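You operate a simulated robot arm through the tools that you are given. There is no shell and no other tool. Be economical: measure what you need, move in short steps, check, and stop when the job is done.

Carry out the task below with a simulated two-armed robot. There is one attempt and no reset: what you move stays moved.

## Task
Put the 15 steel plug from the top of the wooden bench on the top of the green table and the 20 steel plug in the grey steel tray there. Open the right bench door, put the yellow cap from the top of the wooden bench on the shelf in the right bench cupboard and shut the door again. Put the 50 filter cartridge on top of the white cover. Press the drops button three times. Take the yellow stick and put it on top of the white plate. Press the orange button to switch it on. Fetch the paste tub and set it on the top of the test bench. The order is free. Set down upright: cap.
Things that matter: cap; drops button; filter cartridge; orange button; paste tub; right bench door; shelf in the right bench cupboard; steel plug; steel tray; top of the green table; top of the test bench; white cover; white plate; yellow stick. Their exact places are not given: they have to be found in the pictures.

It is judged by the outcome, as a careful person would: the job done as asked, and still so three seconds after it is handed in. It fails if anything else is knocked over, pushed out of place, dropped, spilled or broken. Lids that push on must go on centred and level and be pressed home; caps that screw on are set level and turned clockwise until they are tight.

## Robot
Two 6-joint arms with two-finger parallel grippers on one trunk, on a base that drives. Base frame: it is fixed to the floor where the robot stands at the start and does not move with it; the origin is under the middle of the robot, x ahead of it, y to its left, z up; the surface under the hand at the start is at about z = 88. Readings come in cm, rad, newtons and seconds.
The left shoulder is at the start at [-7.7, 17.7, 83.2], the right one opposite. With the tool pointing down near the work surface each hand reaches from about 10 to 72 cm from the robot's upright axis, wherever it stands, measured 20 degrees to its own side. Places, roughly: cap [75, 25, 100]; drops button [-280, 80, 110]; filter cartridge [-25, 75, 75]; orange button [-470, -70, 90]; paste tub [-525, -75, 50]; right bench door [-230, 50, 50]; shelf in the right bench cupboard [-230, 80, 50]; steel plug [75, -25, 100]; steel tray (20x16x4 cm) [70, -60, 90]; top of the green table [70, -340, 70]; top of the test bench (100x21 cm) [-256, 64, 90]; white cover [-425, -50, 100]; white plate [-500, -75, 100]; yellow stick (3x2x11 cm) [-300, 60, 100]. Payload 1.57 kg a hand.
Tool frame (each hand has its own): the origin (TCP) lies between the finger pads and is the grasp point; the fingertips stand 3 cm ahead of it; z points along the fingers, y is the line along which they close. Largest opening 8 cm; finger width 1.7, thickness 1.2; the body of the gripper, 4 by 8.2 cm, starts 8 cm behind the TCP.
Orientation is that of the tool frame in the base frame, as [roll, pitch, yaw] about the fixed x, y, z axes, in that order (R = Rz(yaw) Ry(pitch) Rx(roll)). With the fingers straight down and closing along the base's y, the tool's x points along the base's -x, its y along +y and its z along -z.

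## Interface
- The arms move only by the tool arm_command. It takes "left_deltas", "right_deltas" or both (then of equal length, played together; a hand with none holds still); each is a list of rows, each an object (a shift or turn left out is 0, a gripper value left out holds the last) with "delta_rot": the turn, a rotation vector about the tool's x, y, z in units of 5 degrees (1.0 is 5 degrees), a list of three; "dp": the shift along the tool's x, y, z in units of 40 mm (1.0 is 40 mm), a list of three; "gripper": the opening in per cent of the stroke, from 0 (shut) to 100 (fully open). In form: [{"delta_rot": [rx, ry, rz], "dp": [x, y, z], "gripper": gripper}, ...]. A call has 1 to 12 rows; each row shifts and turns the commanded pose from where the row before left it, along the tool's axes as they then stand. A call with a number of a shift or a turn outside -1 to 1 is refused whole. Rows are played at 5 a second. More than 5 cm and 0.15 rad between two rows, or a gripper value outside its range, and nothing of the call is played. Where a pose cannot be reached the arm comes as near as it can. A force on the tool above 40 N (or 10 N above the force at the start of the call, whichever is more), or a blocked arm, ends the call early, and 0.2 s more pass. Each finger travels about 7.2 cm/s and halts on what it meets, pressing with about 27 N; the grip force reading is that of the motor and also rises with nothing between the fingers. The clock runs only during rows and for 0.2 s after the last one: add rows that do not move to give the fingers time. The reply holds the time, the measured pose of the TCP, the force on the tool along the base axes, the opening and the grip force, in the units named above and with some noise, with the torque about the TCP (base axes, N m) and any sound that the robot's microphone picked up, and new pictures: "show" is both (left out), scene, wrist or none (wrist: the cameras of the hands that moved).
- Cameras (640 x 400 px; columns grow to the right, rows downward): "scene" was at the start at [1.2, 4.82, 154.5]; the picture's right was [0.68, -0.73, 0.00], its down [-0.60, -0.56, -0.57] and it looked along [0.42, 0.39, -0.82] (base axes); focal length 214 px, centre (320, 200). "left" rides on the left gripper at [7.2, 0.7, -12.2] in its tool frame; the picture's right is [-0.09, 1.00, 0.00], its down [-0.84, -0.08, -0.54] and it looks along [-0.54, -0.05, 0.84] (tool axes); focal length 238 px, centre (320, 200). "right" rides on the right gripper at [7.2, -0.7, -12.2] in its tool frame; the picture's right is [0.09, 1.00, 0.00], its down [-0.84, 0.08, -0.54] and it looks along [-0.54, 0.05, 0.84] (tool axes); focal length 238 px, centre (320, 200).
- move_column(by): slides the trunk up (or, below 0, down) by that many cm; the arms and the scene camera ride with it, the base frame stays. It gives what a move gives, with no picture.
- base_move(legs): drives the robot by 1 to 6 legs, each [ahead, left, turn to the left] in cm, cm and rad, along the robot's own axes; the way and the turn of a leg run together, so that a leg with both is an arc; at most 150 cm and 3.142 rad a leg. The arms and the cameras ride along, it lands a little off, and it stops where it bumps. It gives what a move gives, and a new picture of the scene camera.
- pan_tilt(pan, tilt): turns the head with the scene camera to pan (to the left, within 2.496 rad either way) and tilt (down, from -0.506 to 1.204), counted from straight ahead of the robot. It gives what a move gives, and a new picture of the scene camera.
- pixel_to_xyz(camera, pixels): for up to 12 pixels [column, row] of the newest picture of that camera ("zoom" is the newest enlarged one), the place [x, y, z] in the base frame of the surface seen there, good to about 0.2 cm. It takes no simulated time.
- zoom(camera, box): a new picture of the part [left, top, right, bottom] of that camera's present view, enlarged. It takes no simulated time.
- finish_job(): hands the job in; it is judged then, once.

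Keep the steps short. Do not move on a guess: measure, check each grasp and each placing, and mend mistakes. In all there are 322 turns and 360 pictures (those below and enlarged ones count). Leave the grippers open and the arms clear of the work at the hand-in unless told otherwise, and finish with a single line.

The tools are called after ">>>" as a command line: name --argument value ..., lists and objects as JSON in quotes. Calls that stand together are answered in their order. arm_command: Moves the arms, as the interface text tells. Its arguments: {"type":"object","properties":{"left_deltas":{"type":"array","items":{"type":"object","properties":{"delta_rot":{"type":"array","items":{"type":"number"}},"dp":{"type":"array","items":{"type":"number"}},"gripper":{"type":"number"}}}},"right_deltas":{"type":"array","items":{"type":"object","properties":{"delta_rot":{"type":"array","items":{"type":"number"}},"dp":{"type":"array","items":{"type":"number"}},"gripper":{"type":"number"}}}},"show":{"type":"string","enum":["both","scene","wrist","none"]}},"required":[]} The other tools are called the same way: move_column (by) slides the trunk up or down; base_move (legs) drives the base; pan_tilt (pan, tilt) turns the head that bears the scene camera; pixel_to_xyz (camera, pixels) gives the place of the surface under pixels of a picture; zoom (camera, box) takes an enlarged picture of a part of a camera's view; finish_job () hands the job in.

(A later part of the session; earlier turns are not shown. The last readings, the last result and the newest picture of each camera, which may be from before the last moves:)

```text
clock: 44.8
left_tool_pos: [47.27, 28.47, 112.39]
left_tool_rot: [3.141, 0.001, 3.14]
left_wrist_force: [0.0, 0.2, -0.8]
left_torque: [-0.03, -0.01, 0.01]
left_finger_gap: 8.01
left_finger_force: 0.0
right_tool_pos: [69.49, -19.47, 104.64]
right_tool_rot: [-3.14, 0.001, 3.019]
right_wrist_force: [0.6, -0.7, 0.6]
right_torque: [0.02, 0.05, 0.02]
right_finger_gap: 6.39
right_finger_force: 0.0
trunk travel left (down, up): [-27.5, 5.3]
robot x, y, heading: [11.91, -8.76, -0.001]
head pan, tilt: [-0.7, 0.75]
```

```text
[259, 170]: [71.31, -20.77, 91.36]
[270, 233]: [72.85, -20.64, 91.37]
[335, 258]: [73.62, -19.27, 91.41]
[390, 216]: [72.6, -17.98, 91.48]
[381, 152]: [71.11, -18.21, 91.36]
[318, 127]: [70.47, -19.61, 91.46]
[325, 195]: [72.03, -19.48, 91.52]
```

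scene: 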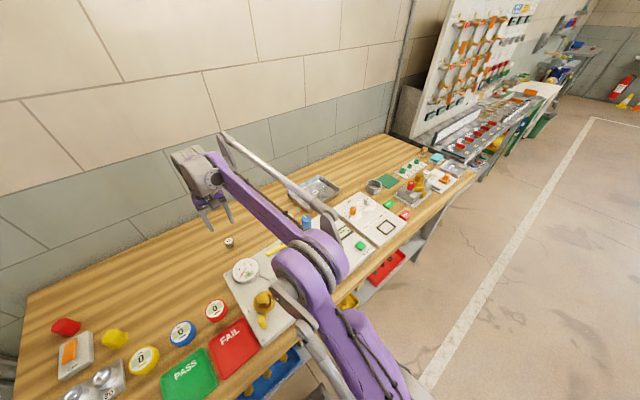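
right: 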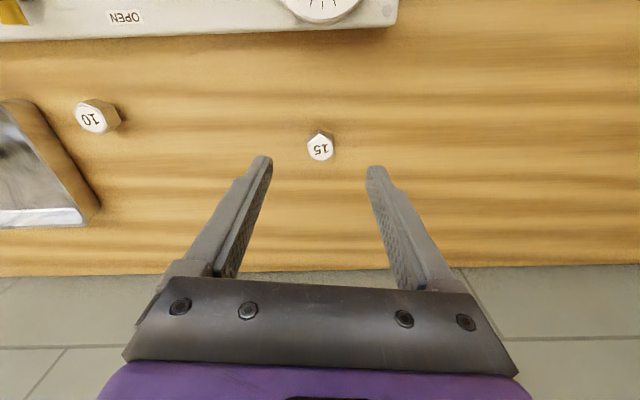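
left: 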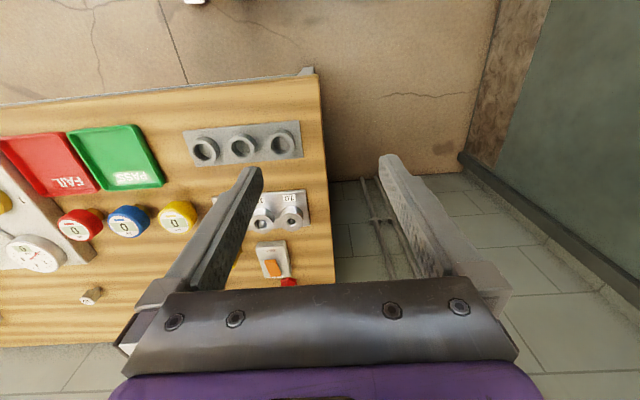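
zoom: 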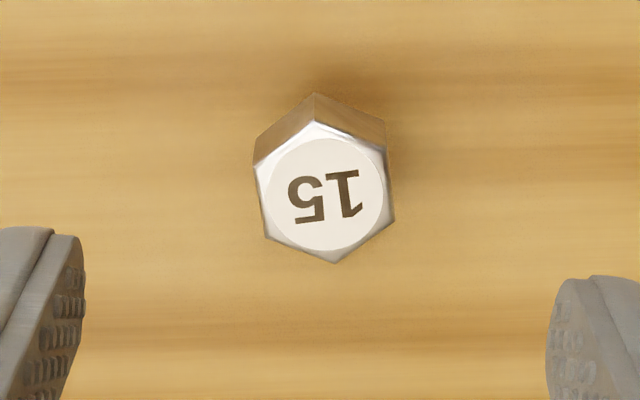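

Centre (72.0,-19.45), flats at +7°. I turn the tool −14° and line up, then descend and grip.

>>> arm_command --right_deltas '[{"dp": [-0.61, 0.08, 0.34]}, {"delta_rot": [0, 0, -0.9], "dp": [0, 0, 0.5]}, {"delta_rot": [0, 0, -0.9], "dp": [0, 0, 0.5]}, {"delta_rot": [0, 0, -1]}, {}]' --show "wrist"

>>> zoom --camera "right" --box '[240, 100, 400, 200]'

```text
clock: 46.0
left_tool_pos: [47.23, 28.26, 112.36]
left_tool_rot: [-3.141, 0.0, -3.141]
left_wrist_force: [0.5, -0.3, 0.7]
left_torque: [-0.01, 0.0, -0.05]
left_finger_gap: 8.01
left_finger_force: 0.1
right_tool_pos: [72.01, -19.47, 99.43]
right_tool_rot: [3.141, -0.001, -3.02]
right_wrist_force: [0.4, 0.4, -0.2]
right_torque: [0.02, 0.0, 0.03]
right_finger_gap: 6.4
right_finger_force: 0.1
trunk travel left (down, up): [-27.5, 5.3]
robot x, y, heading: [12.16, -9.12, 0.004]
head pan, tilt: [-0.7, 0.75]
```

right: 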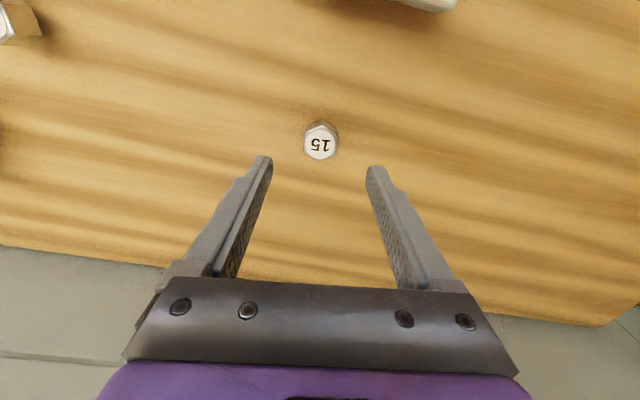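

```text
4.00 times, centred on (320, 150) of right
```

zoom: 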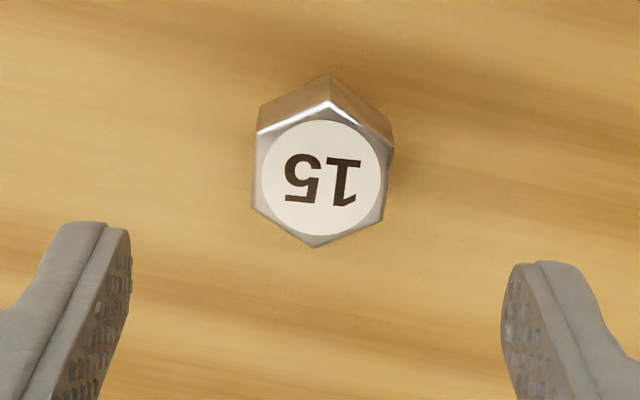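

Aligned. Descend 8.2 cm, close, lift slowly.

>>> arm_command --right_deltas '[{"dp": [0, 0, 1]}, {"dp": [0, 0, 1]}, {"dp": [0, 0, 0.04]}, {"gripper": 0}, {}, {}, {}, {}, {"dp": [0, 0, -0.2]}, {"dp": [0, 0, -0.3]}, {"dp": [0, 0, -0.4]}, {"dp": [0, 0, -0.4]}]' --show "none"

>>> arm_command --right_deltas '[{"dp": [0, 0, -0.4]}, {"dp": [0, 0, -0.4]}, {"dp": [0.2, 0, -0.4]}, {"dp": [0.3, 0, -0.4]}, {"dp": [0.5, 0, -0.4]}, {"dp": [0.5, 0, -0.3]}, {"dp": [0.5, 0, -0.3]}, {}]' --show "wrist"

```text
clock: 48.6
left_tool_pos: [47.13, 28.37, 112.43]
left_tool_rot: [3.141, 0.001, 3.141]
left_wrist_force: [0.0, -0.3, 0.2]
left_torque: [-0.01, 0.0, -0.02]
left_finger_gap: 8.0
left_finger_force: 0.0
right_tool_pos: [72.01, -19.36, 96.47]
right_tool_rot: [3.141, 0.001, -3.023]
right_wrist_force: [0.6, 0.8, -1.6]
right_torque: [0.03, 0.02, -0.02]
right_finger_gap: 3.39
right_finger_force: 27.1
trunk travel left (down, up): [-27.5, 5.3]
robot x, y, heading: [11.68, -8.69, -0.003]
head pan, tilt: [-0.7, 0.75]
```

```text
clock: 50.4
left_tool_pos: [47.3, 28.35, 112.41]
left_tool_rot: [-3.14, -0.002, 3.139]
left_wrist_force: [0.2, 0.0, -0.8]
left_torque: [0.02, 0.03, 0.03]
left_finger_gap: 8.0
left_finger_force: 0.1
right_tool_pos: [64.16, -20.46, 106.81]
right_tool_rot: [3.141, 0.0, -3.022]
right_wrist_force: [-0.1, -0.4, -2.1]
right_torque: [0.01, 0.0, 0.01]
right_finger_gap: 3.39
right_finger_force: 26.6
trunk travel left (down, up): [-27.5, 5.3]
robot x, y, heading: [11.64, -9.07, -0.002]
head pan, tilt: [-0.7, 0.75]
```

right: 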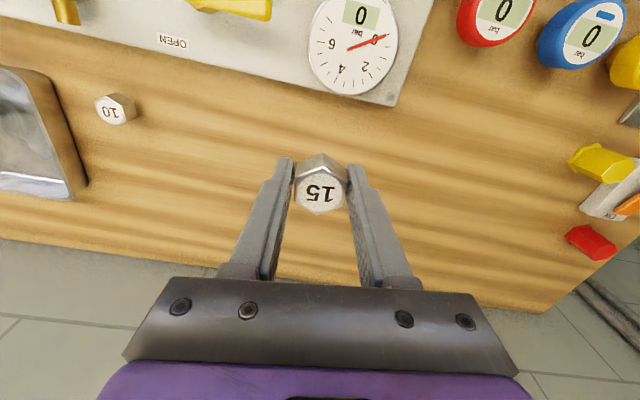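

Plug 15 held. Next the left hand moves near the yellow cap, about (59,16).

>>> arm_command --left_deltas '[{"dp": [-0.6, -0.75, 0]}, {"dp": [-0.7, -0.78, 0.3]}, {"dp": [-0.7, -0.78, 0.5]}, {"dp": [-0.7, -0.78, 0.7]}, {}]' --show "wrist"

>>> zoom --camera "left" --box '[240, 80, 400, 200]'

```text
refused: row 4 steps farther than a row can; nothing moved
```

```text
3.33 times, centred on (320, 140) of left
```

zoom: 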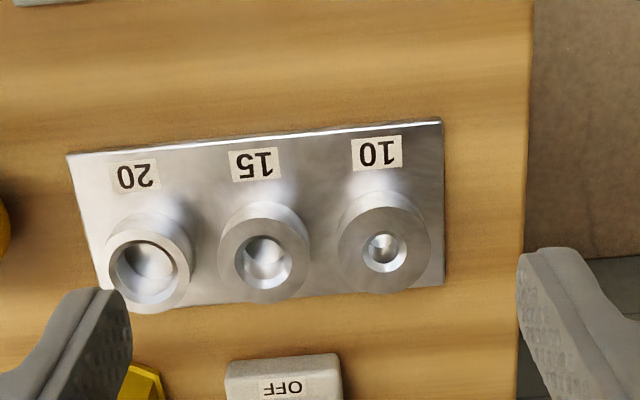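

>>> arm_command --left_deltas '[{"dp": [-0.6, -0.75, 0]}, {"dp": [-0.7, -0.78, 0.3]}, {"dp": [-0.7, -0.78, 0.3]}, {"dp": [-0.7, -0.78, 0.3]}, {"dp": [0, 0, 0.6]}, {}]' --show "wrist"

>>> zoom --camera "left" --box '[240, 80, 400, 200]'

```text
clock: 51.8
left_tool_pos: [57.97, 15.8, 106.43]
left_tool_rot: [3.141, 0.0, 3.138]
left_wrist_force: [0.4, -0.4, -0.9]
left_torque: [0.0, -0.02, 0.0]
left_finger_gap: 7.99
left_finger_force: 0.1
right_tool_pos: [64.12, -20.35, 106.77]
right_tool_rot: [-3.141, -0.001, -3.02]
right_wrist_force: [-0.5, 0.3, -0.9]
right_torque: [-0.03, 0.01, -0.01]
right_finger_gap: 3.39
right_finger_force: 27.0
trunk travel left (down, up): [-27.5, 5.3]
robot x, y, heading: [11.8, -9.25, -0.005]
head pan, tilt: [-0.7, 0.75]
```

left: 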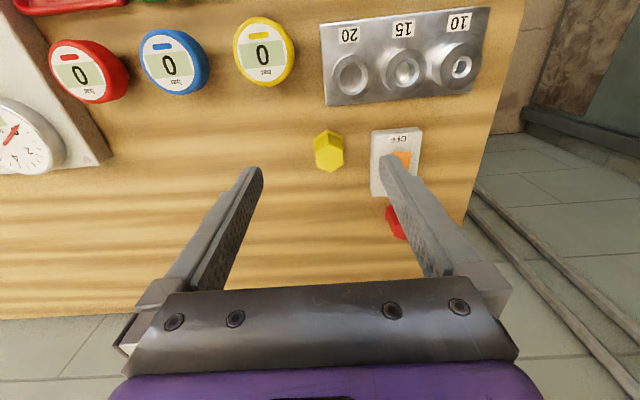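

```text
3.33 times, centred on (320, 140) of left
```

zoom: 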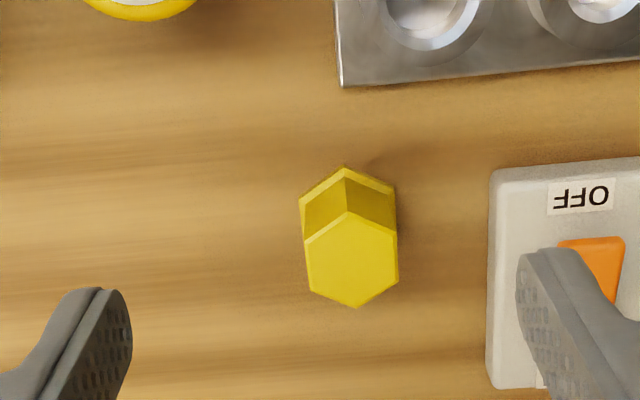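

>>> pixel_to_xyz --camera "zoom" --pixels '[[308, 245], [311, 286], [357, 303], [396, 274], [392, 234], [349, 215], [352, 260], [302, 205], [343, 170], [345, 300]]'

```text
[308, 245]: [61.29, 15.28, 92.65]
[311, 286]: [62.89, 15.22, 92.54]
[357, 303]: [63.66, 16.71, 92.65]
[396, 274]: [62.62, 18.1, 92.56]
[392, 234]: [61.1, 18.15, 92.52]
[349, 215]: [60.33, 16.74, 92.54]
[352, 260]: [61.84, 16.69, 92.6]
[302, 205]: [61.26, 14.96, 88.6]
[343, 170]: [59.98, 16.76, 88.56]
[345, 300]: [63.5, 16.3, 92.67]
```

Cap centre (62.0,16.7), top 92.6, flats facing the fingers. I open to 60 %, align, descend and grip.

>>> arm_command --left_deltas '[{"dp": [-1, 0.22, 0.4], "gripper": 58}, {"dp": [0, 0, 1]}, {"dp": [0, 0, 0.8]}, {}]' --show "wrist"

```text
clock: 52.8
left_tool_pos: [62.12, 16.75, 97.56]
left_tool_rot: [3.141, 0.0, 3.139]
left_wrist_force: [0.4, 0.2, -0.6]
left_torque: [0.01, 0.0, 0.06]
left_finger_gap: 4.65
left_finger_force: 0.0
right_tool_pos: [64.03, -20.39, 106.63]
right_tool_rot: [-3.139, 0.002, -3.021]
right_wrist_force: [-0.8, 0.7, -1.8]
right_torque: [0.02, 0.02, 0.03]
right_finger_gap: 3.4
right_finger_force: 27.3
trunk travel left (down, up): [-27.5, 5.3]
robot x, y, heading: [12.07, -9.11, 0.003]
head pan, tilt: [-0.7, 0.75]
```

left: 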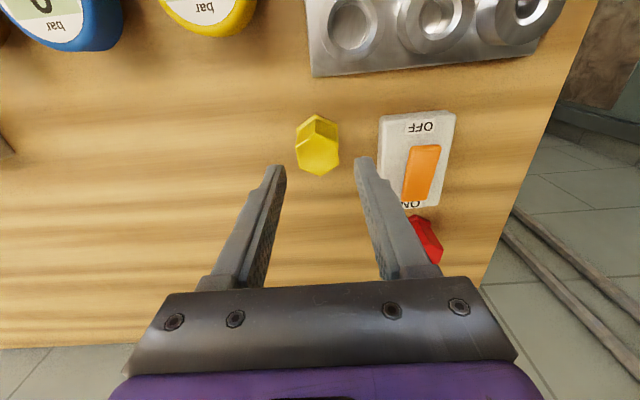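

>>> pixel_to_xyz --camera "left" --pixels '[[381, 120], [380, 190], [390, 150], [413, 235], [436, 225]]'

```text
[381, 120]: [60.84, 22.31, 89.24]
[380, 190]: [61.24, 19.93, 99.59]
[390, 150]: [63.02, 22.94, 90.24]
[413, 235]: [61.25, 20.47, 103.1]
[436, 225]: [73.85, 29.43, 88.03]
```

Clear (switch starts at y 22). Descend and grip.

>>> arm_command --left_deltas '[{"dp": [0, 0, 0.8]}, {"dp": [0, 0, 0.74]}, {}, {"gripper": 0}, {}, {}, {}, {"dp": [0, 0, -0.2]}, {"dp": [0, 0, -0.3]}, {"dp": [0, 0, -0.4]}, {"dp": [0, 0, -0.4]}, {}]' --show "wrist"

```text
clock: 55.4
left_tool_pos: [62.08, 16.84, 96.66]
left_tool_rot: [3.141, -0.001, 3.141]
left_wrist_force: [-0.3, -0.8, -0.2]
left_torque: [0.02, -0.01, 0.02]
left_finger_gap: 3.58
left_finger_force: 26.8
right_tool_pos: [64.12, -20.38, 106.74]
right_tool_rot: [3.141, -0.001, -3.022]
right_wrist_force: [-0.5, 0.2, -0.3]
right_torque: [0.04, -0.03, 0.01]
right_finger_gap: 3.39
right_finger_force: 27.3
trunk travel left (down, up): [-27.5, 5.3]
robot x, y, heading: [11.78, -9.34, -0.008]
head pan, tilt: [-0.7, 0.75]
```

left: 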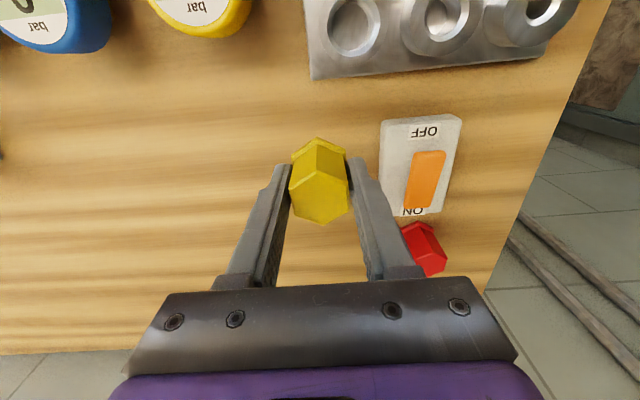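

Cap held. Raise and pull both hands back.

>>> arm_command --left_deltas '[{"dp": [0, 0, -0.5]}, {"dp": [0, 0, -0.5]}, {"dp": [0, 0, -0.5]}, {"dp": [0.4, 0, -0.5]}, {"dp": [0.5, 0, -0.5]}, {"dp": [0.5, 0, -0.5]}, {"dp": [0.5, 0, 0]}, {"dp": [0.5, 0, 0]}, {"dp": [0.5, 0, 0]}, {"dp": [0.5, 0, 0]}, {"dp": [0.5, 0, 0]}]' --right_deltas '[{"dp": [0, 0, -0.2]}, {"dp": [0.5, 0, 0]}, {"dp": [0.5, 0, 0]}, {"dp": [0.5, 0, 0]}, {"dp": [0.5, 0, 0]}, {"dp": [0.5, 0, 0]}, {"dp": [0.5, 0, 0]}, {"dp": [0.5, 0, 0]}, {"dp": [0.5, 0, 0]}, {}, {}]' --show "none"

>>> base_move --legs '[[-40, 0, 0]]'

>>> pan_tilt --pan -1.3 --tilt 0.35

```text
clock: 57.8
left_tool_pos: [46.2, 16.92, 108.73]
left_tool_rot: [3.141, 0.001, 3.14]
left_wrist_force: [-0.1, -0.7, 0.1]
left_torque: [0.01, 0.0, 0.0]
left_finger_gap: 3.61
left_finger_force: 27.2
right_tool_pos: [48.03, -22.26, 107.58]
right_tool_rot: [-3.141, 0.001, -3.02]
right_wrist_force: [0.2, 0.8, -1.1]
right_torque: [0.01, 0.03, 0.0]
right_finger_gap: 3.38
right_finger_force: 26.7
trunk travel left (down, up): [-27.5, 5.3]
robot x, y, heading: [11.73, -9.13, -0.001]
head pan, tilt: [-0.7, 0.75]
```

```text
clock: 60.3
left_tool_pos: [6.38, 16.79, 108.75]
left_tool_rot: [-3.141, -0.001, 3.139]
left_wrist_force: [-0.3, -0.2, -0.2]
left_torque: [-0.01, -0.01, 0.02]
left_finger_gap: 3.58
left_finger_force: 27.5
right_tool_pos: [7.97, -22.23, 107.46]
right_tool_rot: [-3.141, 0.0, -3.023]
right_wrist_force: [-1.1, 0.1, -1.5]
right_torque: [0.01, -0.03, -0.02]
right_finger_gap: 3.39
right_finger_force: 26.4
trunk travel left (down, up): [-27.5, 5.3]
robot x, y, heading: [-28.35, -8.83, -0.004]
head pan, tilt: [-0.7, 0.75]
```

scene: 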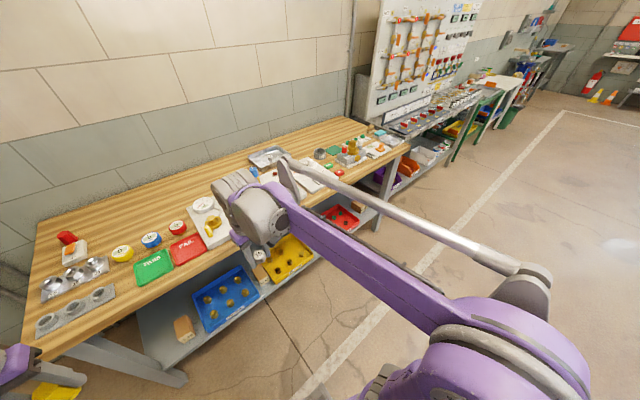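

```text
clock: 61.3
left_tool_pos: [6.2, 16.76, 108.81]
left_tool_rot: [3.141, 0.001, 3.139]
left_wrist_force: [0.6, -0.3, 0.0]
left_torque: [0.02, 0.02, -0.02]
left_finger_gap: 3.6
left_finger_force: 26.9
right_tool_pos: [8.11, -22.26, 107.52]
right_tool_rot: [-3.141, -0.002, -3.024]
right_wrist_force: [-0.1, -0.4, -0.9]
right_torque: [0.01, 0.02, 0.01]
right_finger_gap: 3.38
right_finger_force: 27.7
trunk travel left (down, up): [-27.5, 5.3]
robot x, y, heading: [-28.44, -9.23, -0.003]
head pan, tilt: [-1.3, 0.351]
```

scene: 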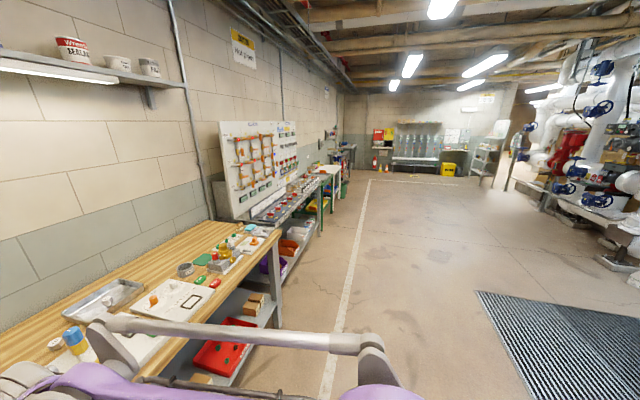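

The green-legged table is beyond the rack at about (330,170). The aisle is clear; I drive 300 cm to the right.

>>> base_move --legs '[[0, -150, 0], [0, -150, 0]]'

>>> pan_tilt --pan -0.3 --tilt 0.6

```text
clock: 87.6
left_tool_pos: [6.83, -284.07, 108.87]
left_tool_rot: [3.141, 0.0, -3.125]
left_wrist_force: [-1.1, -0.6, -0.5]
left_torque: [0.03, 0.02, 0.01]
left_finger_gap: 3.59
left_finger_force: 27.2
right_tool_pos: [9.16, -323.27, 107.37]
right_tool_rot: [-3.14, 0.0, -3.002]
right_wrist_force: [0.3, -0.2, -0.9]
right_torque: [0.0, 0.0, 0.0]
right_finger_gap: 3.4
right_finger_force: 26.9
trunk travel left (down, up): [-27.5, 5.3]
robot x, y, heading: [-27.73, -310.8, 0.017]
head pan, tilt: [-1.3, 0.351]
```

scene: 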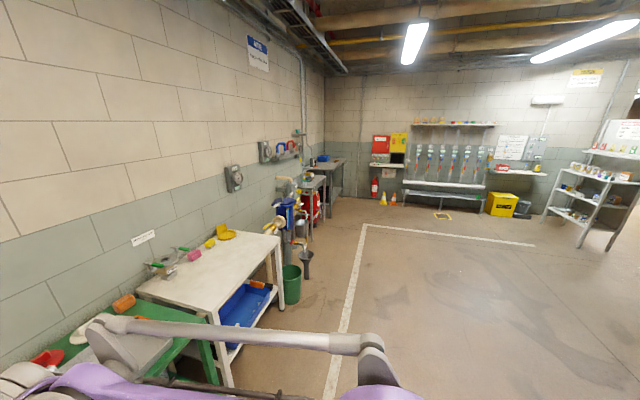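

```text
clock: 88.9
left_tool_pos: [6.71, -284.21, 108.64]
left_tool_rot: [3.141, 0.0, -3.128]
left_wrist_force: [0.0, -0.2, -0.6]
left_torque: [-0.01, -0.02, 0.01]
left_finger_gap: 3.6
left_finger_force: 27.2
right_tool_pos: [9.27, -323.38, 107.49]
right_tool_rot: [-3.142, 0.001, -3.005]
right_wrist_force: [0.6, -0.8, -1.0]
right_torque: [0.04, -0.03, -0.01]
right_finger_gap: 3.38
right_finger_force: 27.1
trunk travel left (down, up): [-27.5, 5.3]
robot x, y, heading: [-27.13, -310.95, 0.013]
head pan, tilt: [-0.3, 0.6]
```

scene: 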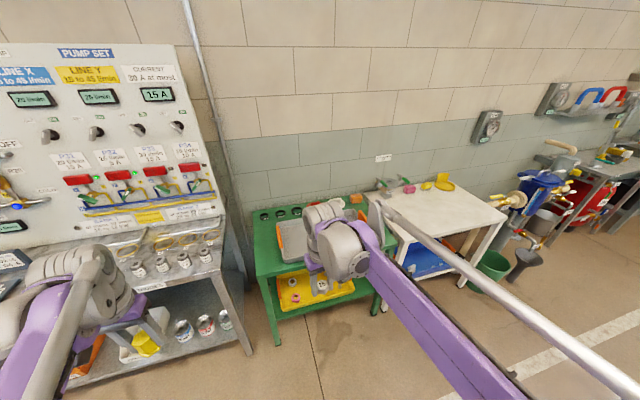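

The green table is at (250–365, 200–310). I zoom in and measure its top.

>>> zoom --camera "scene" --box '[240, 170, 400, 310]'

>>> pixel_to_xyz --camera "scene" --pixels '[[258, 215], [265, 240], [262, 268], [300, 262], [290, 235], [355, 198], [268, 213], [270, 255]]'

```text
2.86 times, centred on (320, 240) of scene
```

zoom: 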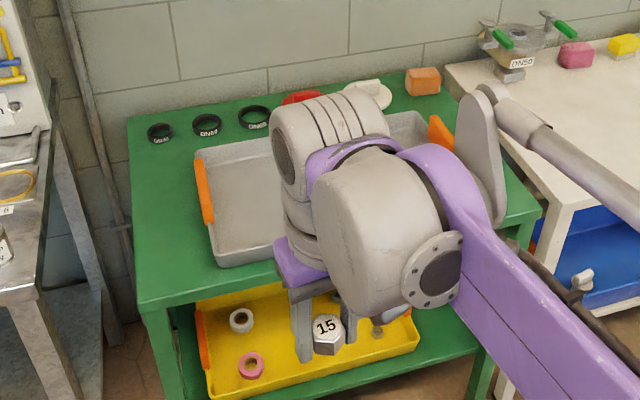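

```text
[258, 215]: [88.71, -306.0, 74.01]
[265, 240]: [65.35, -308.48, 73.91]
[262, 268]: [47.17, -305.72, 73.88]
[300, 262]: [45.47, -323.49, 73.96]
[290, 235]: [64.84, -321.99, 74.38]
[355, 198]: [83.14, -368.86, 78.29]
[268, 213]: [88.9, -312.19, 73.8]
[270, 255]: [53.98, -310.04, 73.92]
```

>>> pixel_to_xyz --camera "zoom" --pixels '[[197, 155], [205, 222], [215, 267], [270, 262], [140, 308], [250, 290], [160, 250], [205, 260], [35, 280], [50, 150], [205, 193]]'

```text
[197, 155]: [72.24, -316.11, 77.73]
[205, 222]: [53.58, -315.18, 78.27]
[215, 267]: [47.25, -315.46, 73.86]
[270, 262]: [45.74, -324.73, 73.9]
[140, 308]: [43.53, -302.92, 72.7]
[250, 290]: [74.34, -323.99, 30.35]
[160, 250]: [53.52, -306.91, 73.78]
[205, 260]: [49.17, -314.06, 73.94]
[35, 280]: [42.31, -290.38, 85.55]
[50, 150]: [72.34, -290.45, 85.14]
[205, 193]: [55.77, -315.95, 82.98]
```

Free strip on the table: x 44–88, y −304…−314, z 73.9. I drive 24 cm ahead and lower the trunk 12 cm.

>>> base_move --legs '[[24, 0, 0]]'

>>> move_column --by -12

>>> arm_command --right_deltas '[{}]' --show "wrist"

```text
clock: 90.6
left_tool_pos: [30.54, -283.7, 108.63]
left_tool_rot: [3.141, 0.0, -3.126]
left_wrist_force: [-0.1, 0.5, -0.9]
left_torque: [-0.02, 0.03, 0.02]
left_finger_gap: 3.61
left_finger_force: 27.0
right_tool_pos: [32.97, -322.93, 107.38]
right_tool_rot: [-3.141, 0.001, -3.004]
right_wrist_force: [0.1, 0.3, -0.8]
right_torque: [0.01, 0.02, 0.0]
right_finger_gap: 3.36
right_finger_force: 26.8
trunk travel left (down, up): [-27.5, 5.3]
robot x, y, heading: [-3.43, -310.53, 0.015]
head pan, tilt: [-0.3, 0.6]
```

scene: 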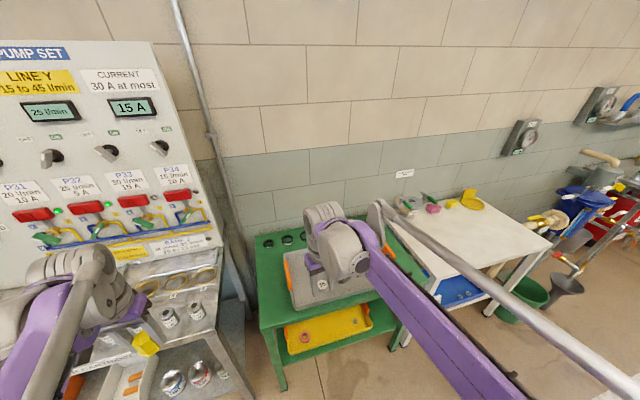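

```text
clock: 92.1
left_tool_pos: [30.62, -283.83, 96.71]
left_tool_rot: [-3.141, -0.002, -3.125]
left_wrist_force: [-0.3, 0.0, -1.0]
left_torque: [-0.02, -0.03, -0.02]
left_finger_gap: 3.57
left_finger_force: 26.6
right_tool_pos: [33.04, -322.99, 95.49]
right_tool_rot: [-3.141, 0.001, -3.003]
right_wrist_force: [0.2, 0.4, -1.5]
right_torque: [0.02, -0.02, -0.01]
right_finger_gap: 3.37
right_finger_force: 26.9
trunk travel left (down, up): [-15.5, 17.3]
robot x, y, heading: [-3.52, -310.46, 0.013]
head pan, tilt: [-0.3, 0.6]
```

```text
clock: 92.5
left_tool_pos: [30.55, -283.75, 96.64]
left_tool_rot: [-3.141, 0.0, -3.126]
left_wrist_force: [0.4, -0.5, 0.1]
left_torque: [0.02, -0.01, 0.0]
left_finger_gap: 3.61
left_finger_force: 27.5
right_tool_pos: [33.16, -322.96, 95.46]
right_tool_rot: [-3.14, 0.001, -3.003]
right_wrist_force: [0.0, 0.2, -1.5]
right_torque: [0.0, 0.02, 0.01]
right_finger_gap: 3.37
right_finger_force: 26.5
trunk travel left (down, up): [-15.5, 17.3]
robot x, y, heading: [-3.5, -310.23, 0.017]
head pan, tilt: [-0.3, 0.6]
```

right: 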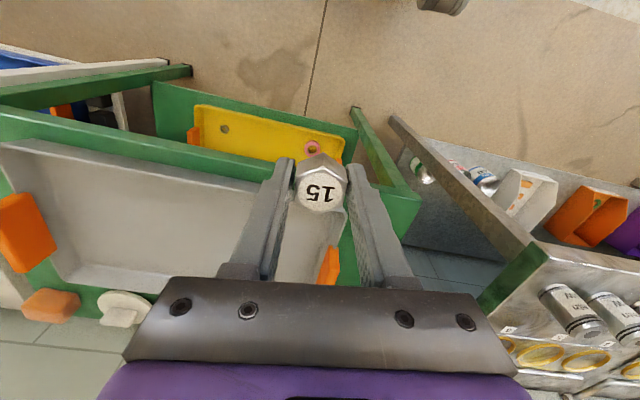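

Next: move over the strip at (52,−308.8).

>>> arm_command --right_deltas '[{"dp": [-0.86, 0.47, 0]}, {"dp": [-0.86, 0.47, 0]}, {"dp": [-0.86, 0.47, 0]}, {"dp": [-0.86, 0.47, 0]}, {"dp": [-0.86, 0.48, 0]}, {"dp": [-0.87, 0.48, 0]}, {"dp": [0, 0, 0.8]}, {"dp": [0, 0, 0.8]}, {}]' --show "both"

```text
clock: 94.5
left_tool_pos: [30.54, -283.83, 96.8]
left_tool_rot: [-3.14, -0.002, -3.126]
left_wrist_force: [-0.5, -0.3, 0.3]
left_torque: [0.0, 0.0, 0.0]
left_finger_gap: 3.57
left_finger_force: 26.5
right_tool_pos: [52.07, -308.89, 89.04]
right_tool_rot: [-3.141, -0.001, -3.004]
right_wrist_force: [1.2, -0.7, -1.4]
right_torque: [0.02, 0.01, 0.0]
right_finger_gap: 3.37
right_finger_force: 27.4
trunk travel left (down, up): [-15.5, 17.3]
robot x, y, heading: [-3.72, -310.19, 0.012]
head pan, tilt: [-0.3, 0.6]
```

scene: 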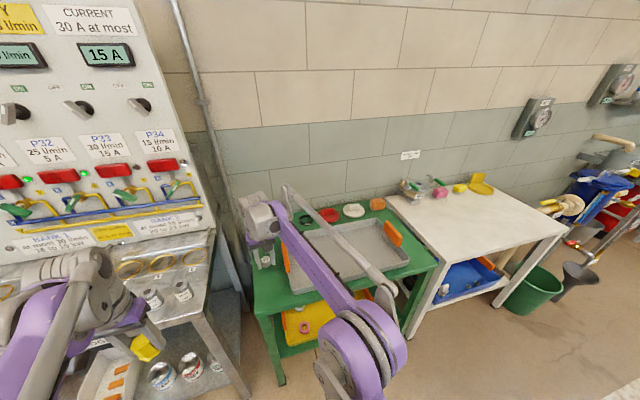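
right: 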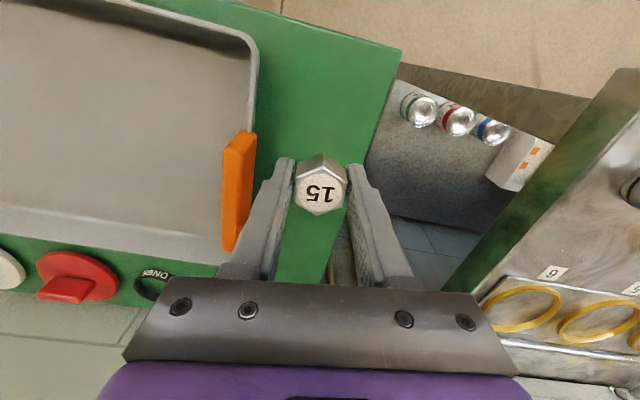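

Over the strip. Lower 11.8 cm gently and release.

>>> arm_command --right_deltas '[{"dp": [0, 0, 0.8]}, {"dp": [0, 0, 0.8]}, {"dp": [0, 0, 0.7]}, {"dp": [0, 0, 0.4]}, {"dp": [0, 0, 0.24]}, {}, {"gripper": 58}, {}, {}]' --show "wrist"

>>> arm_command --right_deltas '[{"dp": [0, 0, -0.6]}, {"dp": [0, 0, -1]}, {"dp": [0, 0, -1]}, {"dp": [0.6, 0, -1]}, {}]' --show "wrist"

```text
clock: 96.5
left_tool_pos: [30.66, -283.72, 96.71]
left_tool_rot: [-3.141, 0.0, -3.127]
left_wrist_force: [0.2, 0.9, -0.2]
left_torque: [-0.02, 0.0, 0.03]
left_finger_gap: 3.58
left_finger_force: 26.6
right_tool_pos: [51.96, -308.91, 77.42]
right_tool_rot: [-3.14, 0.0, -3.004]
right_wrist_force: [-0.7, -0.9, 0.1]
right_torque: [0.03, -0.01, -0.03]
right_finger_gap: 4.62
right_finger_force: 0.0
trunk travel left (down, up): [-15.5, 17.3]
robot x, y, heading: [-3.42, -310.43, 0.015]
head pan, tilt: [-0.3, 0.6]
```

right: 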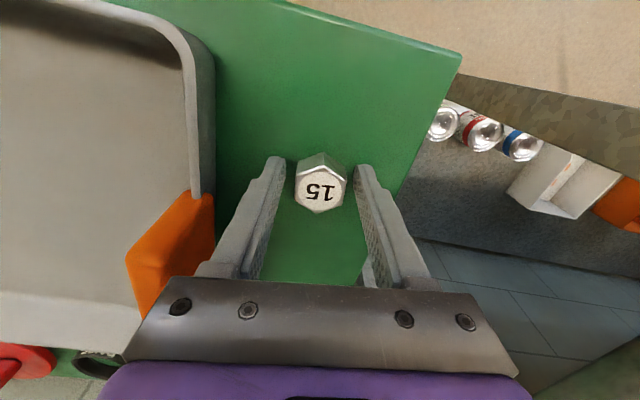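

```text
clock: 97.7
left_tool_pos: [30.54, -283.74, 96.86]
left_tool_rot: [3.141, 0.001, -3.125]
left_wrist_force: [0.6, 0.8, -1.0]
left_torque: [-0.02, 0.0, 0.01]
left_finger_gap: 3.58
left_finger_force: 27.3
right_tool_pos: [49.67, -309.2, 91.82]
right_tool_rot: [3.141, -0.001, -3.003]
right_wrist_force: [-1.1, 0.2, 0.3]
right_torque: [-0.05, -0.01, -0.01]
right_finger_gap: 4.63
right_finger_force: 0.1
trunk travel left (down, up): [-15.5, 17.3]
robot x, y, heading: [-4.15, -310.83, 0.018]
head pan, tilt: [-0.3, 0.6]
```

right: 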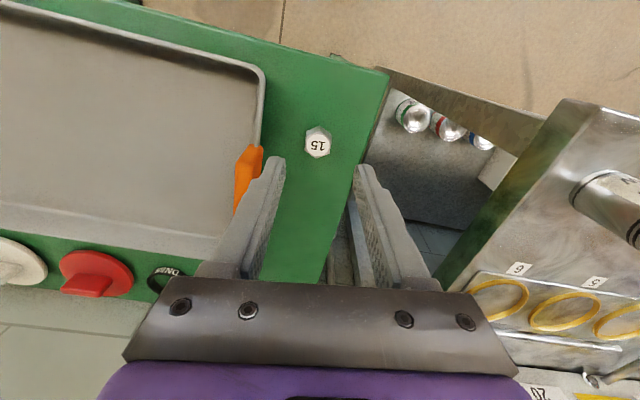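

Plug 15 stands on the green table. I retract, raise the trunk and back off, then look toward the test bench (behind-left).

>>> arm_command --right_deltas '[{"dp": [0.8, 0, -0.5]}, {"dp": [0.8, 0, -0.5]}, {"dp": [0.8, 0, 0]}, {"dp": [0.8, 0, 0]}]' --show "none"

>>> move_column --by 12

>>> base_move --legs '[[-40, 0, 0], [0, 150, 0], [0, 130, 0]]'

>>> pan_tilt --pan 2.3 --tilt 0.3

```text
clock: 98.7
left_tool_pos: [30.47, -283.79, 96.67]
left_tool_rot: [-3.141, 0.0, -3.127]
left_wrist_force: [0.6, 0.2, -0.6]
left_torque: [-0.04, 0.0, 0.0]
left_finger_gap: 3.59
left_finger_force: 27.0
right_tool_pos: [36.75, -310.99, 95.57]
right_tool_rot: [-3.141, 0.001, -3.004]
right_wrist_force: [-0.8, 0.6, 0.2]
right_torque: [-0.01, -0.02, 0.0]
right_finger_gap: 4.64
right_finger_force: 0.0
trunk travel left (down, up): [-15.5, 17.3]
robot x, y, heading: [-3.52, -310.58, 0.014]
head pan, tilt: [-0.3, 0.6]
```

```text
clock: 100.2
left_tool_pos: [30.4, -283.77, 108.65]
left_tool_rot: [-3.141, 0.001, -3.125]
left_wrist_force: [-0.3, 0.5, 0.2]
left_torque: [-0.01, -0.03, 0.01]
left_finger_gap: 3.59
left_finger_force: 27.6
right_tool_pos: [36.83, -310.91, 107.75]
right_tool_rot: [-3.141, 0.002, -3.004]
right_wrist_force: [-0.4, 0.0, -0.7]
right_torque: [-0.05, 0.0, -0.03]
right_finger_gap: 4.64
right_finger_force: 0.0
trunk travel left (down, up): [-27.5, 5.3]
robot x, y, heading: [-3.19, -310.46, 0.012]
head pan, tilt: [-0.3, 0.6]
```

```text
clock: 127.1
left_tool_pos: [-15.57, -1.04, 108.77]
left_tool_rot: [3.141, 0.0, -3.115]
left_wrist_force: [0.0, -0.2, 0.4]
left_torque: [-0.01, 0.0, -0.01]
left_finger_gap: 3.59
left_finger_force: 27.2
right_tool_pos: [-8.97, -28.19, 107.63]
right_tool_rot: [-3.142, 0.001, -2.995]
right_wrist_force: [-0.8, -0.1, -1.1]
right_torque: [0.0, -0.01, 0.03]
right_finger_gap: 4.64
right_finger_force: 0.1
trunk travel left (down, up): [-27.5, 5.3]
robot x, y, heading: [-49.56, -27.55, 0.021]
head pan, tilt: [-0.3, 0.6]
```

scene: 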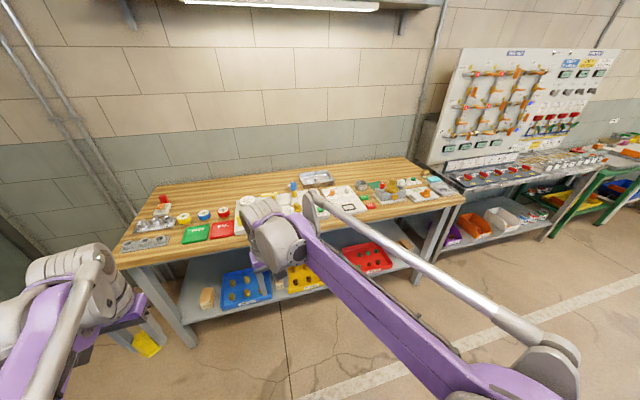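

```text
clock: 129.4
left_tool_pos: [-15.63, -1.04, 108.83]
left_tool_rot: [3.141, 0.001, -3.116]
left_wrist_force: [0.0, 0.3, 0.6]
left_torque: [-0.01, 0.01, -0.01]
left_finger_gap: 3.59
left_finger_force: 27.6
right_tool_pos: [-8.88, -28.18, 107.83]
right_tool_rot: [3.14, 0.0, -2.995]
right_wrist_force: [0.5, -0.7, -0.8]
right_torque: [0.03, 0.0, 0.04]
right_finger_gap: 4.65
right_finger_force: 0.0
trunk travel left (down, up): [-27.5, 5.3]
robot x, y, heading: [-49.45, -28.2, 0.023]
head pan, tilt: [2.3, 0.3]
```

scene: 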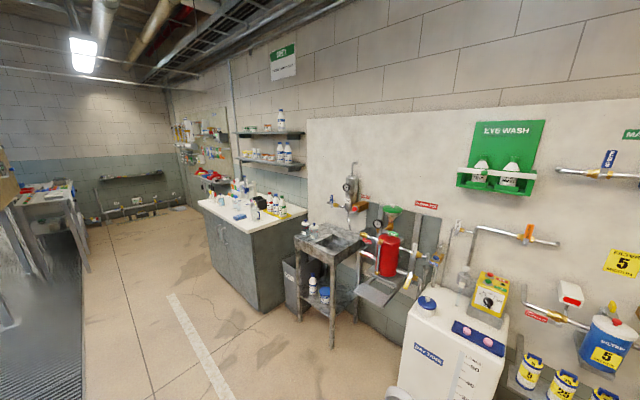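

The white-topped cabinet bench with doors (215–300, 190–310) is probably the test bench. I measure points of it and the floor.

>>> pixel_to_xyz --camera "scene" --pixels '[[250, 230], [203, 203], [300, 212], [240, 275], [260, 310], [335, 345], [45, 190], [75, 210], [460, 290], [525, 375], [70, 215], [120, 300]]'

>>> zoom --camera "scene" --box '[160, 90, 320, 320]'

>>> zoom --camera "scene" --box '[0, 130, 160, 300]'

```text
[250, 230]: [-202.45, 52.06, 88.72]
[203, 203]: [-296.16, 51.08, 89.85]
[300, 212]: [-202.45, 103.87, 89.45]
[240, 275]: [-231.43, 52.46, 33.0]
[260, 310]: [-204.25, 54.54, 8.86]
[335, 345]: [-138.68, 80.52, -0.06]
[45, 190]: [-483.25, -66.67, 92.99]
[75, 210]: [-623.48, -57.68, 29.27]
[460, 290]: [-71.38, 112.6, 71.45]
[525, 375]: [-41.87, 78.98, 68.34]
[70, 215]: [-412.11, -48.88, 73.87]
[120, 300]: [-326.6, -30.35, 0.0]
```

```text
1.74 times, centred on (240, 205) of scene
```

zoom: 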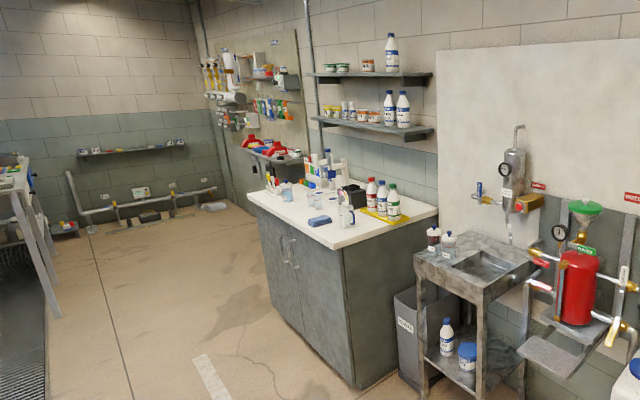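

```text
2.35 times, centred on (80, 215) of scene
```

zoom: 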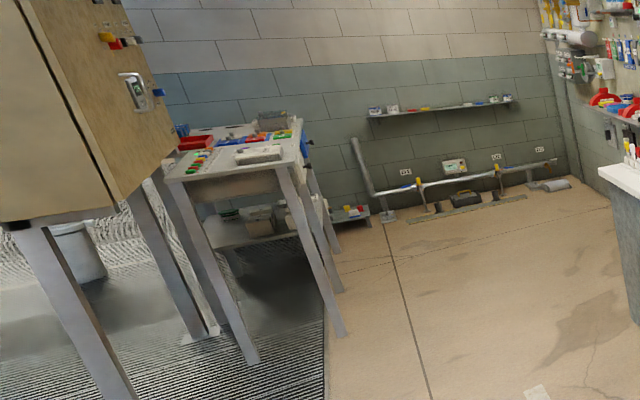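

The test bench: x −302…−202, front y≈52, top z≈89. I turn left to face it and strafe along the aisle.

>>> base_move --legs '[[0, 0, 1.55], [0, 150, 0], [0, 32, 0]]'

>>> pan_tilt --pan 0.0 --tilt 0.6

```text
clock: 149.6
left_tool_pos: [-258.16, 6.49, 108.67]
left_tool_rot: [3.139, -0.001, -1.57]
left_wrist_force: [0.0, 0.3, -0.2]
left_torque: [-0.03, -0.01, 0.0]
left_finger_gap: 3.56
left_finger_force: 27.0
right_tool_pos: [-230.8, 12.51, 107.86]
right_tool_rot: [-3.141, -0.001, -1.447]
right_wrist_force: [-0.5, -0.4, -0.8]
right_torque: [0.02, 0.0, -0.01]
right_finger_gap: 4.64
right_finger_force: 0.1
trunk travel left (down, up): [-27.5, 5.3]
robot x, y, heading: [-232.04, -28.23, 1.573]
head pan, tilt: [2.3, 0.3]
```

scene: 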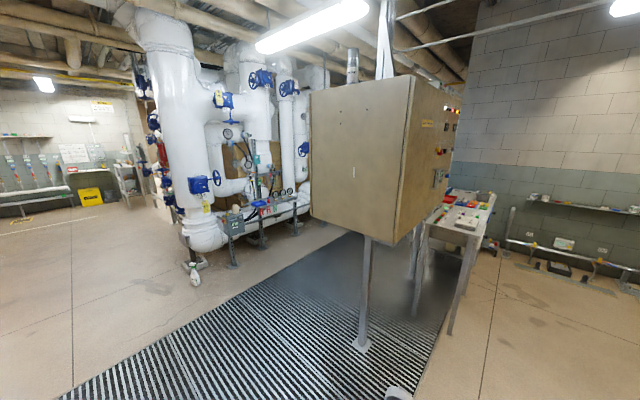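

```text
clock: 151.7
left_tool_pos: [-258.09, 6.49, 108.77]
left_tool_rot: [3.141, 0.001, -1.569]
left_wrist_force: [0.6, 0.0, -0.2]
left_torque: [-0.03, 0.01, -0.01]
left_finger_gap: 3.56
left_finger_force: 27.3
right_tool_pos: [-230.88, 12.47, 107.82]
right_tool_rot: [-3.14, 0.0, -1.447]
right_wrist_force: [-0.2, 0.0, 0.2]
right_torque: [-0.03, -0.01, 0.01]
right_finger_gap: 4.66
right_finger_force: 0.0
trunk travel left (down, up): [-27.5, 5.3]
robot x, y, heading: [-231.82, -27.96, 1.575]
head pan, tilt: [0.0, 0.6]
```

scene: 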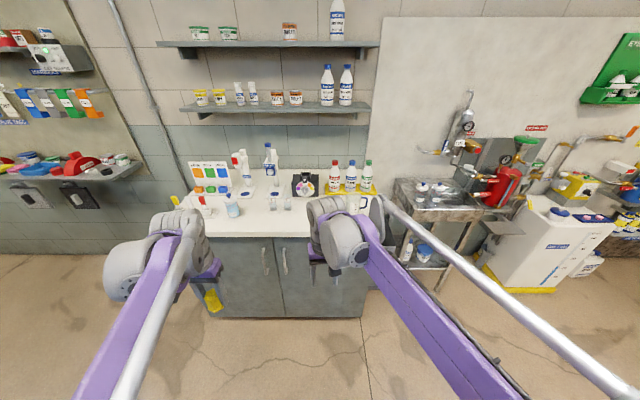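

Two doors; the right door's handle is at (284,260). I zoom to view it and the bench top.

>>> zoom --camera "scene" --box '[180, 130, 400, 330]'

>>> pixel_to_xyz --camera "scene" --pixels '[[283, 250], [285, 260], [287, 272], [295, 265], [300, 300], [276, 265], [360, 290], [282, 237], [205, 250], [284, 310]]'

```text
2.00 times, centred on (290, 230) of scene
```

zoom: 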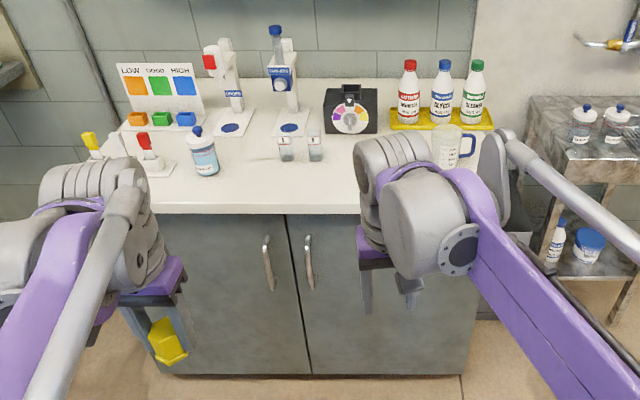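

```text
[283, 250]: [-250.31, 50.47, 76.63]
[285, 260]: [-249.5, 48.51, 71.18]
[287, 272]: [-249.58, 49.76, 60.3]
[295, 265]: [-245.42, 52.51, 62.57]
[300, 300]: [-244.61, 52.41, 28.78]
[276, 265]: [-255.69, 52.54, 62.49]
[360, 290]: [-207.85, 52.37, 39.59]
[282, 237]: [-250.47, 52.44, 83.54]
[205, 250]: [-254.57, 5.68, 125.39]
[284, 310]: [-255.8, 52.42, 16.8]
```

Handle: vertical bar at x≈−249.7, y≈48.5, z 61–77; hinge on the right. First I'll set the cap on the bench top to regrasp it sideways later. I measure the bench top.

>>> pixel_to_xyz --camera "zoom" --pixels '[[280, 185], [240, 180], [330, 190], [286, 150], [316, 150], [205, 170], [160, 170], [290, 208], [150, 205], [445, 165], [235, 130], [292, 130]]'

>>> zoom --camera "scene" --box '[180, 130, 290, 215]'

>>> zoom --camera "scene" --box '[260, 130, 390, 215]'

```text
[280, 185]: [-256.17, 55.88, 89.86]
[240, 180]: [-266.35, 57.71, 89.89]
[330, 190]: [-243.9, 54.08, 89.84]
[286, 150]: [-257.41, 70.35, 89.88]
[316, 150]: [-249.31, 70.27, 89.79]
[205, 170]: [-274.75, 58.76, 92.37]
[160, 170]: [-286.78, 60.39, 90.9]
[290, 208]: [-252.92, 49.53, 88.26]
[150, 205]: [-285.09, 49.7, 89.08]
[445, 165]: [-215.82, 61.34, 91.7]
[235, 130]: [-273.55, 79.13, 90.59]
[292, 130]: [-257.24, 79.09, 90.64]
```

```text
4.71 times, centred on (235, 172) of scene
```

zoom: 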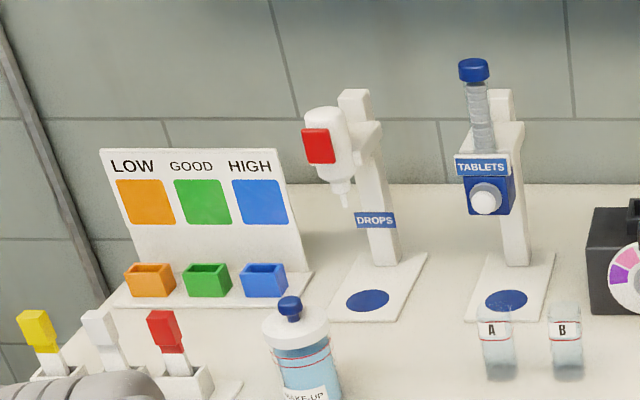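

```text
4.71 times, centred on (325, 172) of scene
```

zoom: 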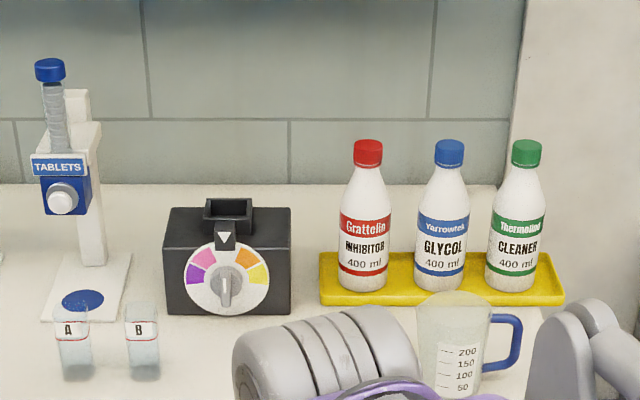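

The red DROPS button, the yellow stick holder at left and free top near (−240,58) are visible. I drive 20 cm ahead and move the right hand 20 cm to the right to make room.

>>> base_move --legs '[[20, 0, 0]]'

>>> arm_command --right_deltas '[{"dp": [0, -1, 0]}, {"dp": [0, -1, 0]}, {"dp": [0, -1, 0]}, {"dp": [0, -1, 0]}, {"dp": [0, -1, 0]}, {}, {}, {}, {}, {}]' --left_deltas '[{}, {"dp": [-0.8, -0.4, 0]}, {"dp": [-0.8, -0.5, 0]}, {"dp": [-0.8, -0.5, 0]}, {"dp": [-0.8, -0.5, 0]}, {"dp": [-0.8, -0.5, 0]}, {"dp": [-0.8, -0.5, 0]}, {"dp": [-0.8, -0.5, 0]}, {"dp": [-0.8, -0.5, 0]}, {}]' --show "both"

```text
clock: 153.3
left_tool_pos: [-258.14, 26.4, 108.71]
left_tool_rot: [-3.14, 0.001, -1.568]
left_wrist_force: [-0.6, 1.2, -0.1]
left_torque: [-0.02, 0.02, 0.02]
left_finger_gap: 3.54
left_finger_force: 26.5
right_tool_pos: [-230.89, 32.32, 107.79]
right_tool_rot: [-3.141, 0.0, -1.447]
right_wrist_force: [-0.2, -0.4, 0.3]
right_torque: [0.0, 0.01, 0.01]
right_finger_gap: 4.65
right_finger_force: 0.1
trunk travel left (down, up): [-27.5, 5.3]
robot x, y, heading: [-232.04, -8.06, 1.576]
head pan, tilt: [0.0, 0.6]
```

scene: 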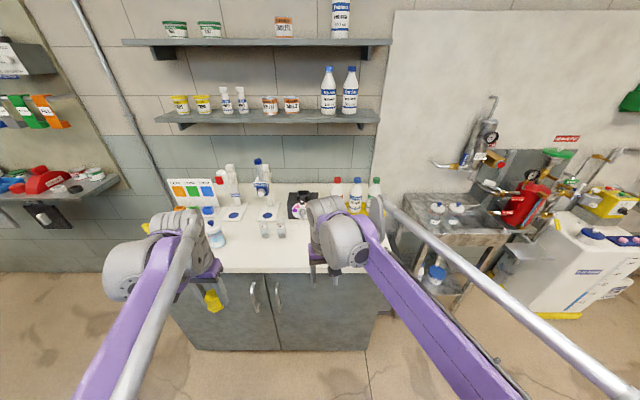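

```text
clock: 155.5
left_tool_pos: [-242.56, 51.82, 108.64]
left_tool_rot: [-3.141, 0.0, -1.57]
left_wrist_force: [-1.0, 0.0, 0.1]
left_torque: [-0.01, 0.03, -0.03]
left_finger_gap: 3.57
left_finger_force: 27.1
right_tool_pos: [-211.1, 34.64, 107.86]
right_tool_rot: [3.142, 0.003, -1.447]
right_wrist_force: [-0.1, 0.2, -0.1]
right_torque: [0.01, -0.02, -0.03]
right_finger_gap: 4.62
right_finger_force: 0.2
trunk travel left (down, up): [-27.5, 5.3]
robot x, y, heading: [-231.92, -8.31, 1.575]
head pan, tilt: [0.0, 0.6]
```

scene: 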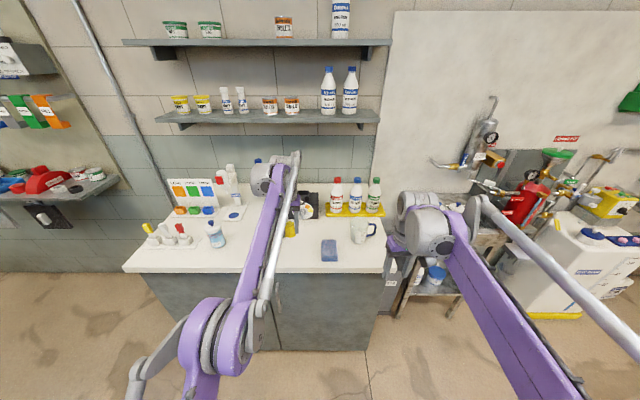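
right: 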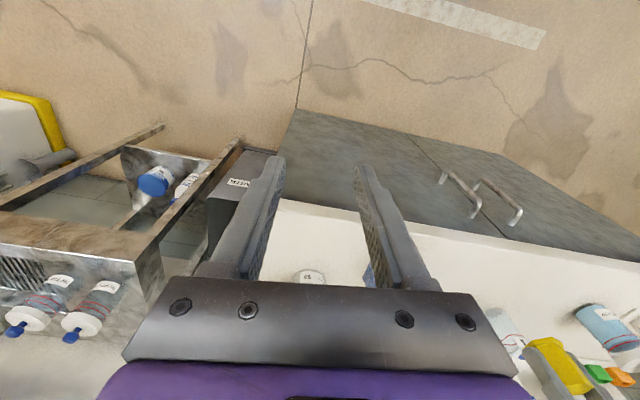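
left: 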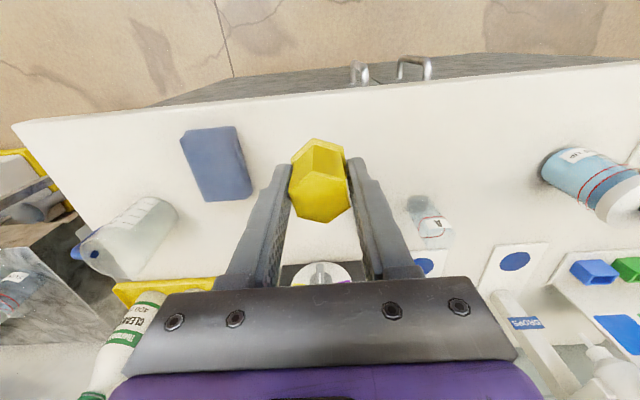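

A blue sponge is right of the cap spot and vials beyond. I measure the surroundings.

>>> pixel_to_xyz --camera "left" --pixels '[[240, 130], [252, 190], [200, 195], [185, 140], [430, 225], [410, 235], [330, 95], [270, 130], [380, 150]]'

```text
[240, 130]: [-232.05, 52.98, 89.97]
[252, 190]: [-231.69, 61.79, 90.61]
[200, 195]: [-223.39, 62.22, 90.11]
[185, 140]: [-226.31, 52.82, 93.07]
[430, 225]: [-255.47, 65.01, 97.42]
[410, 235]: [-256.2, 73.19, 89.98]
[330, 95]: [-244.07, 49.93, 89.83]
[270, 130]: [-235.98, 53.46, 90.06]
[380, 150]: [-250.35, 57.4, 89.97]
```

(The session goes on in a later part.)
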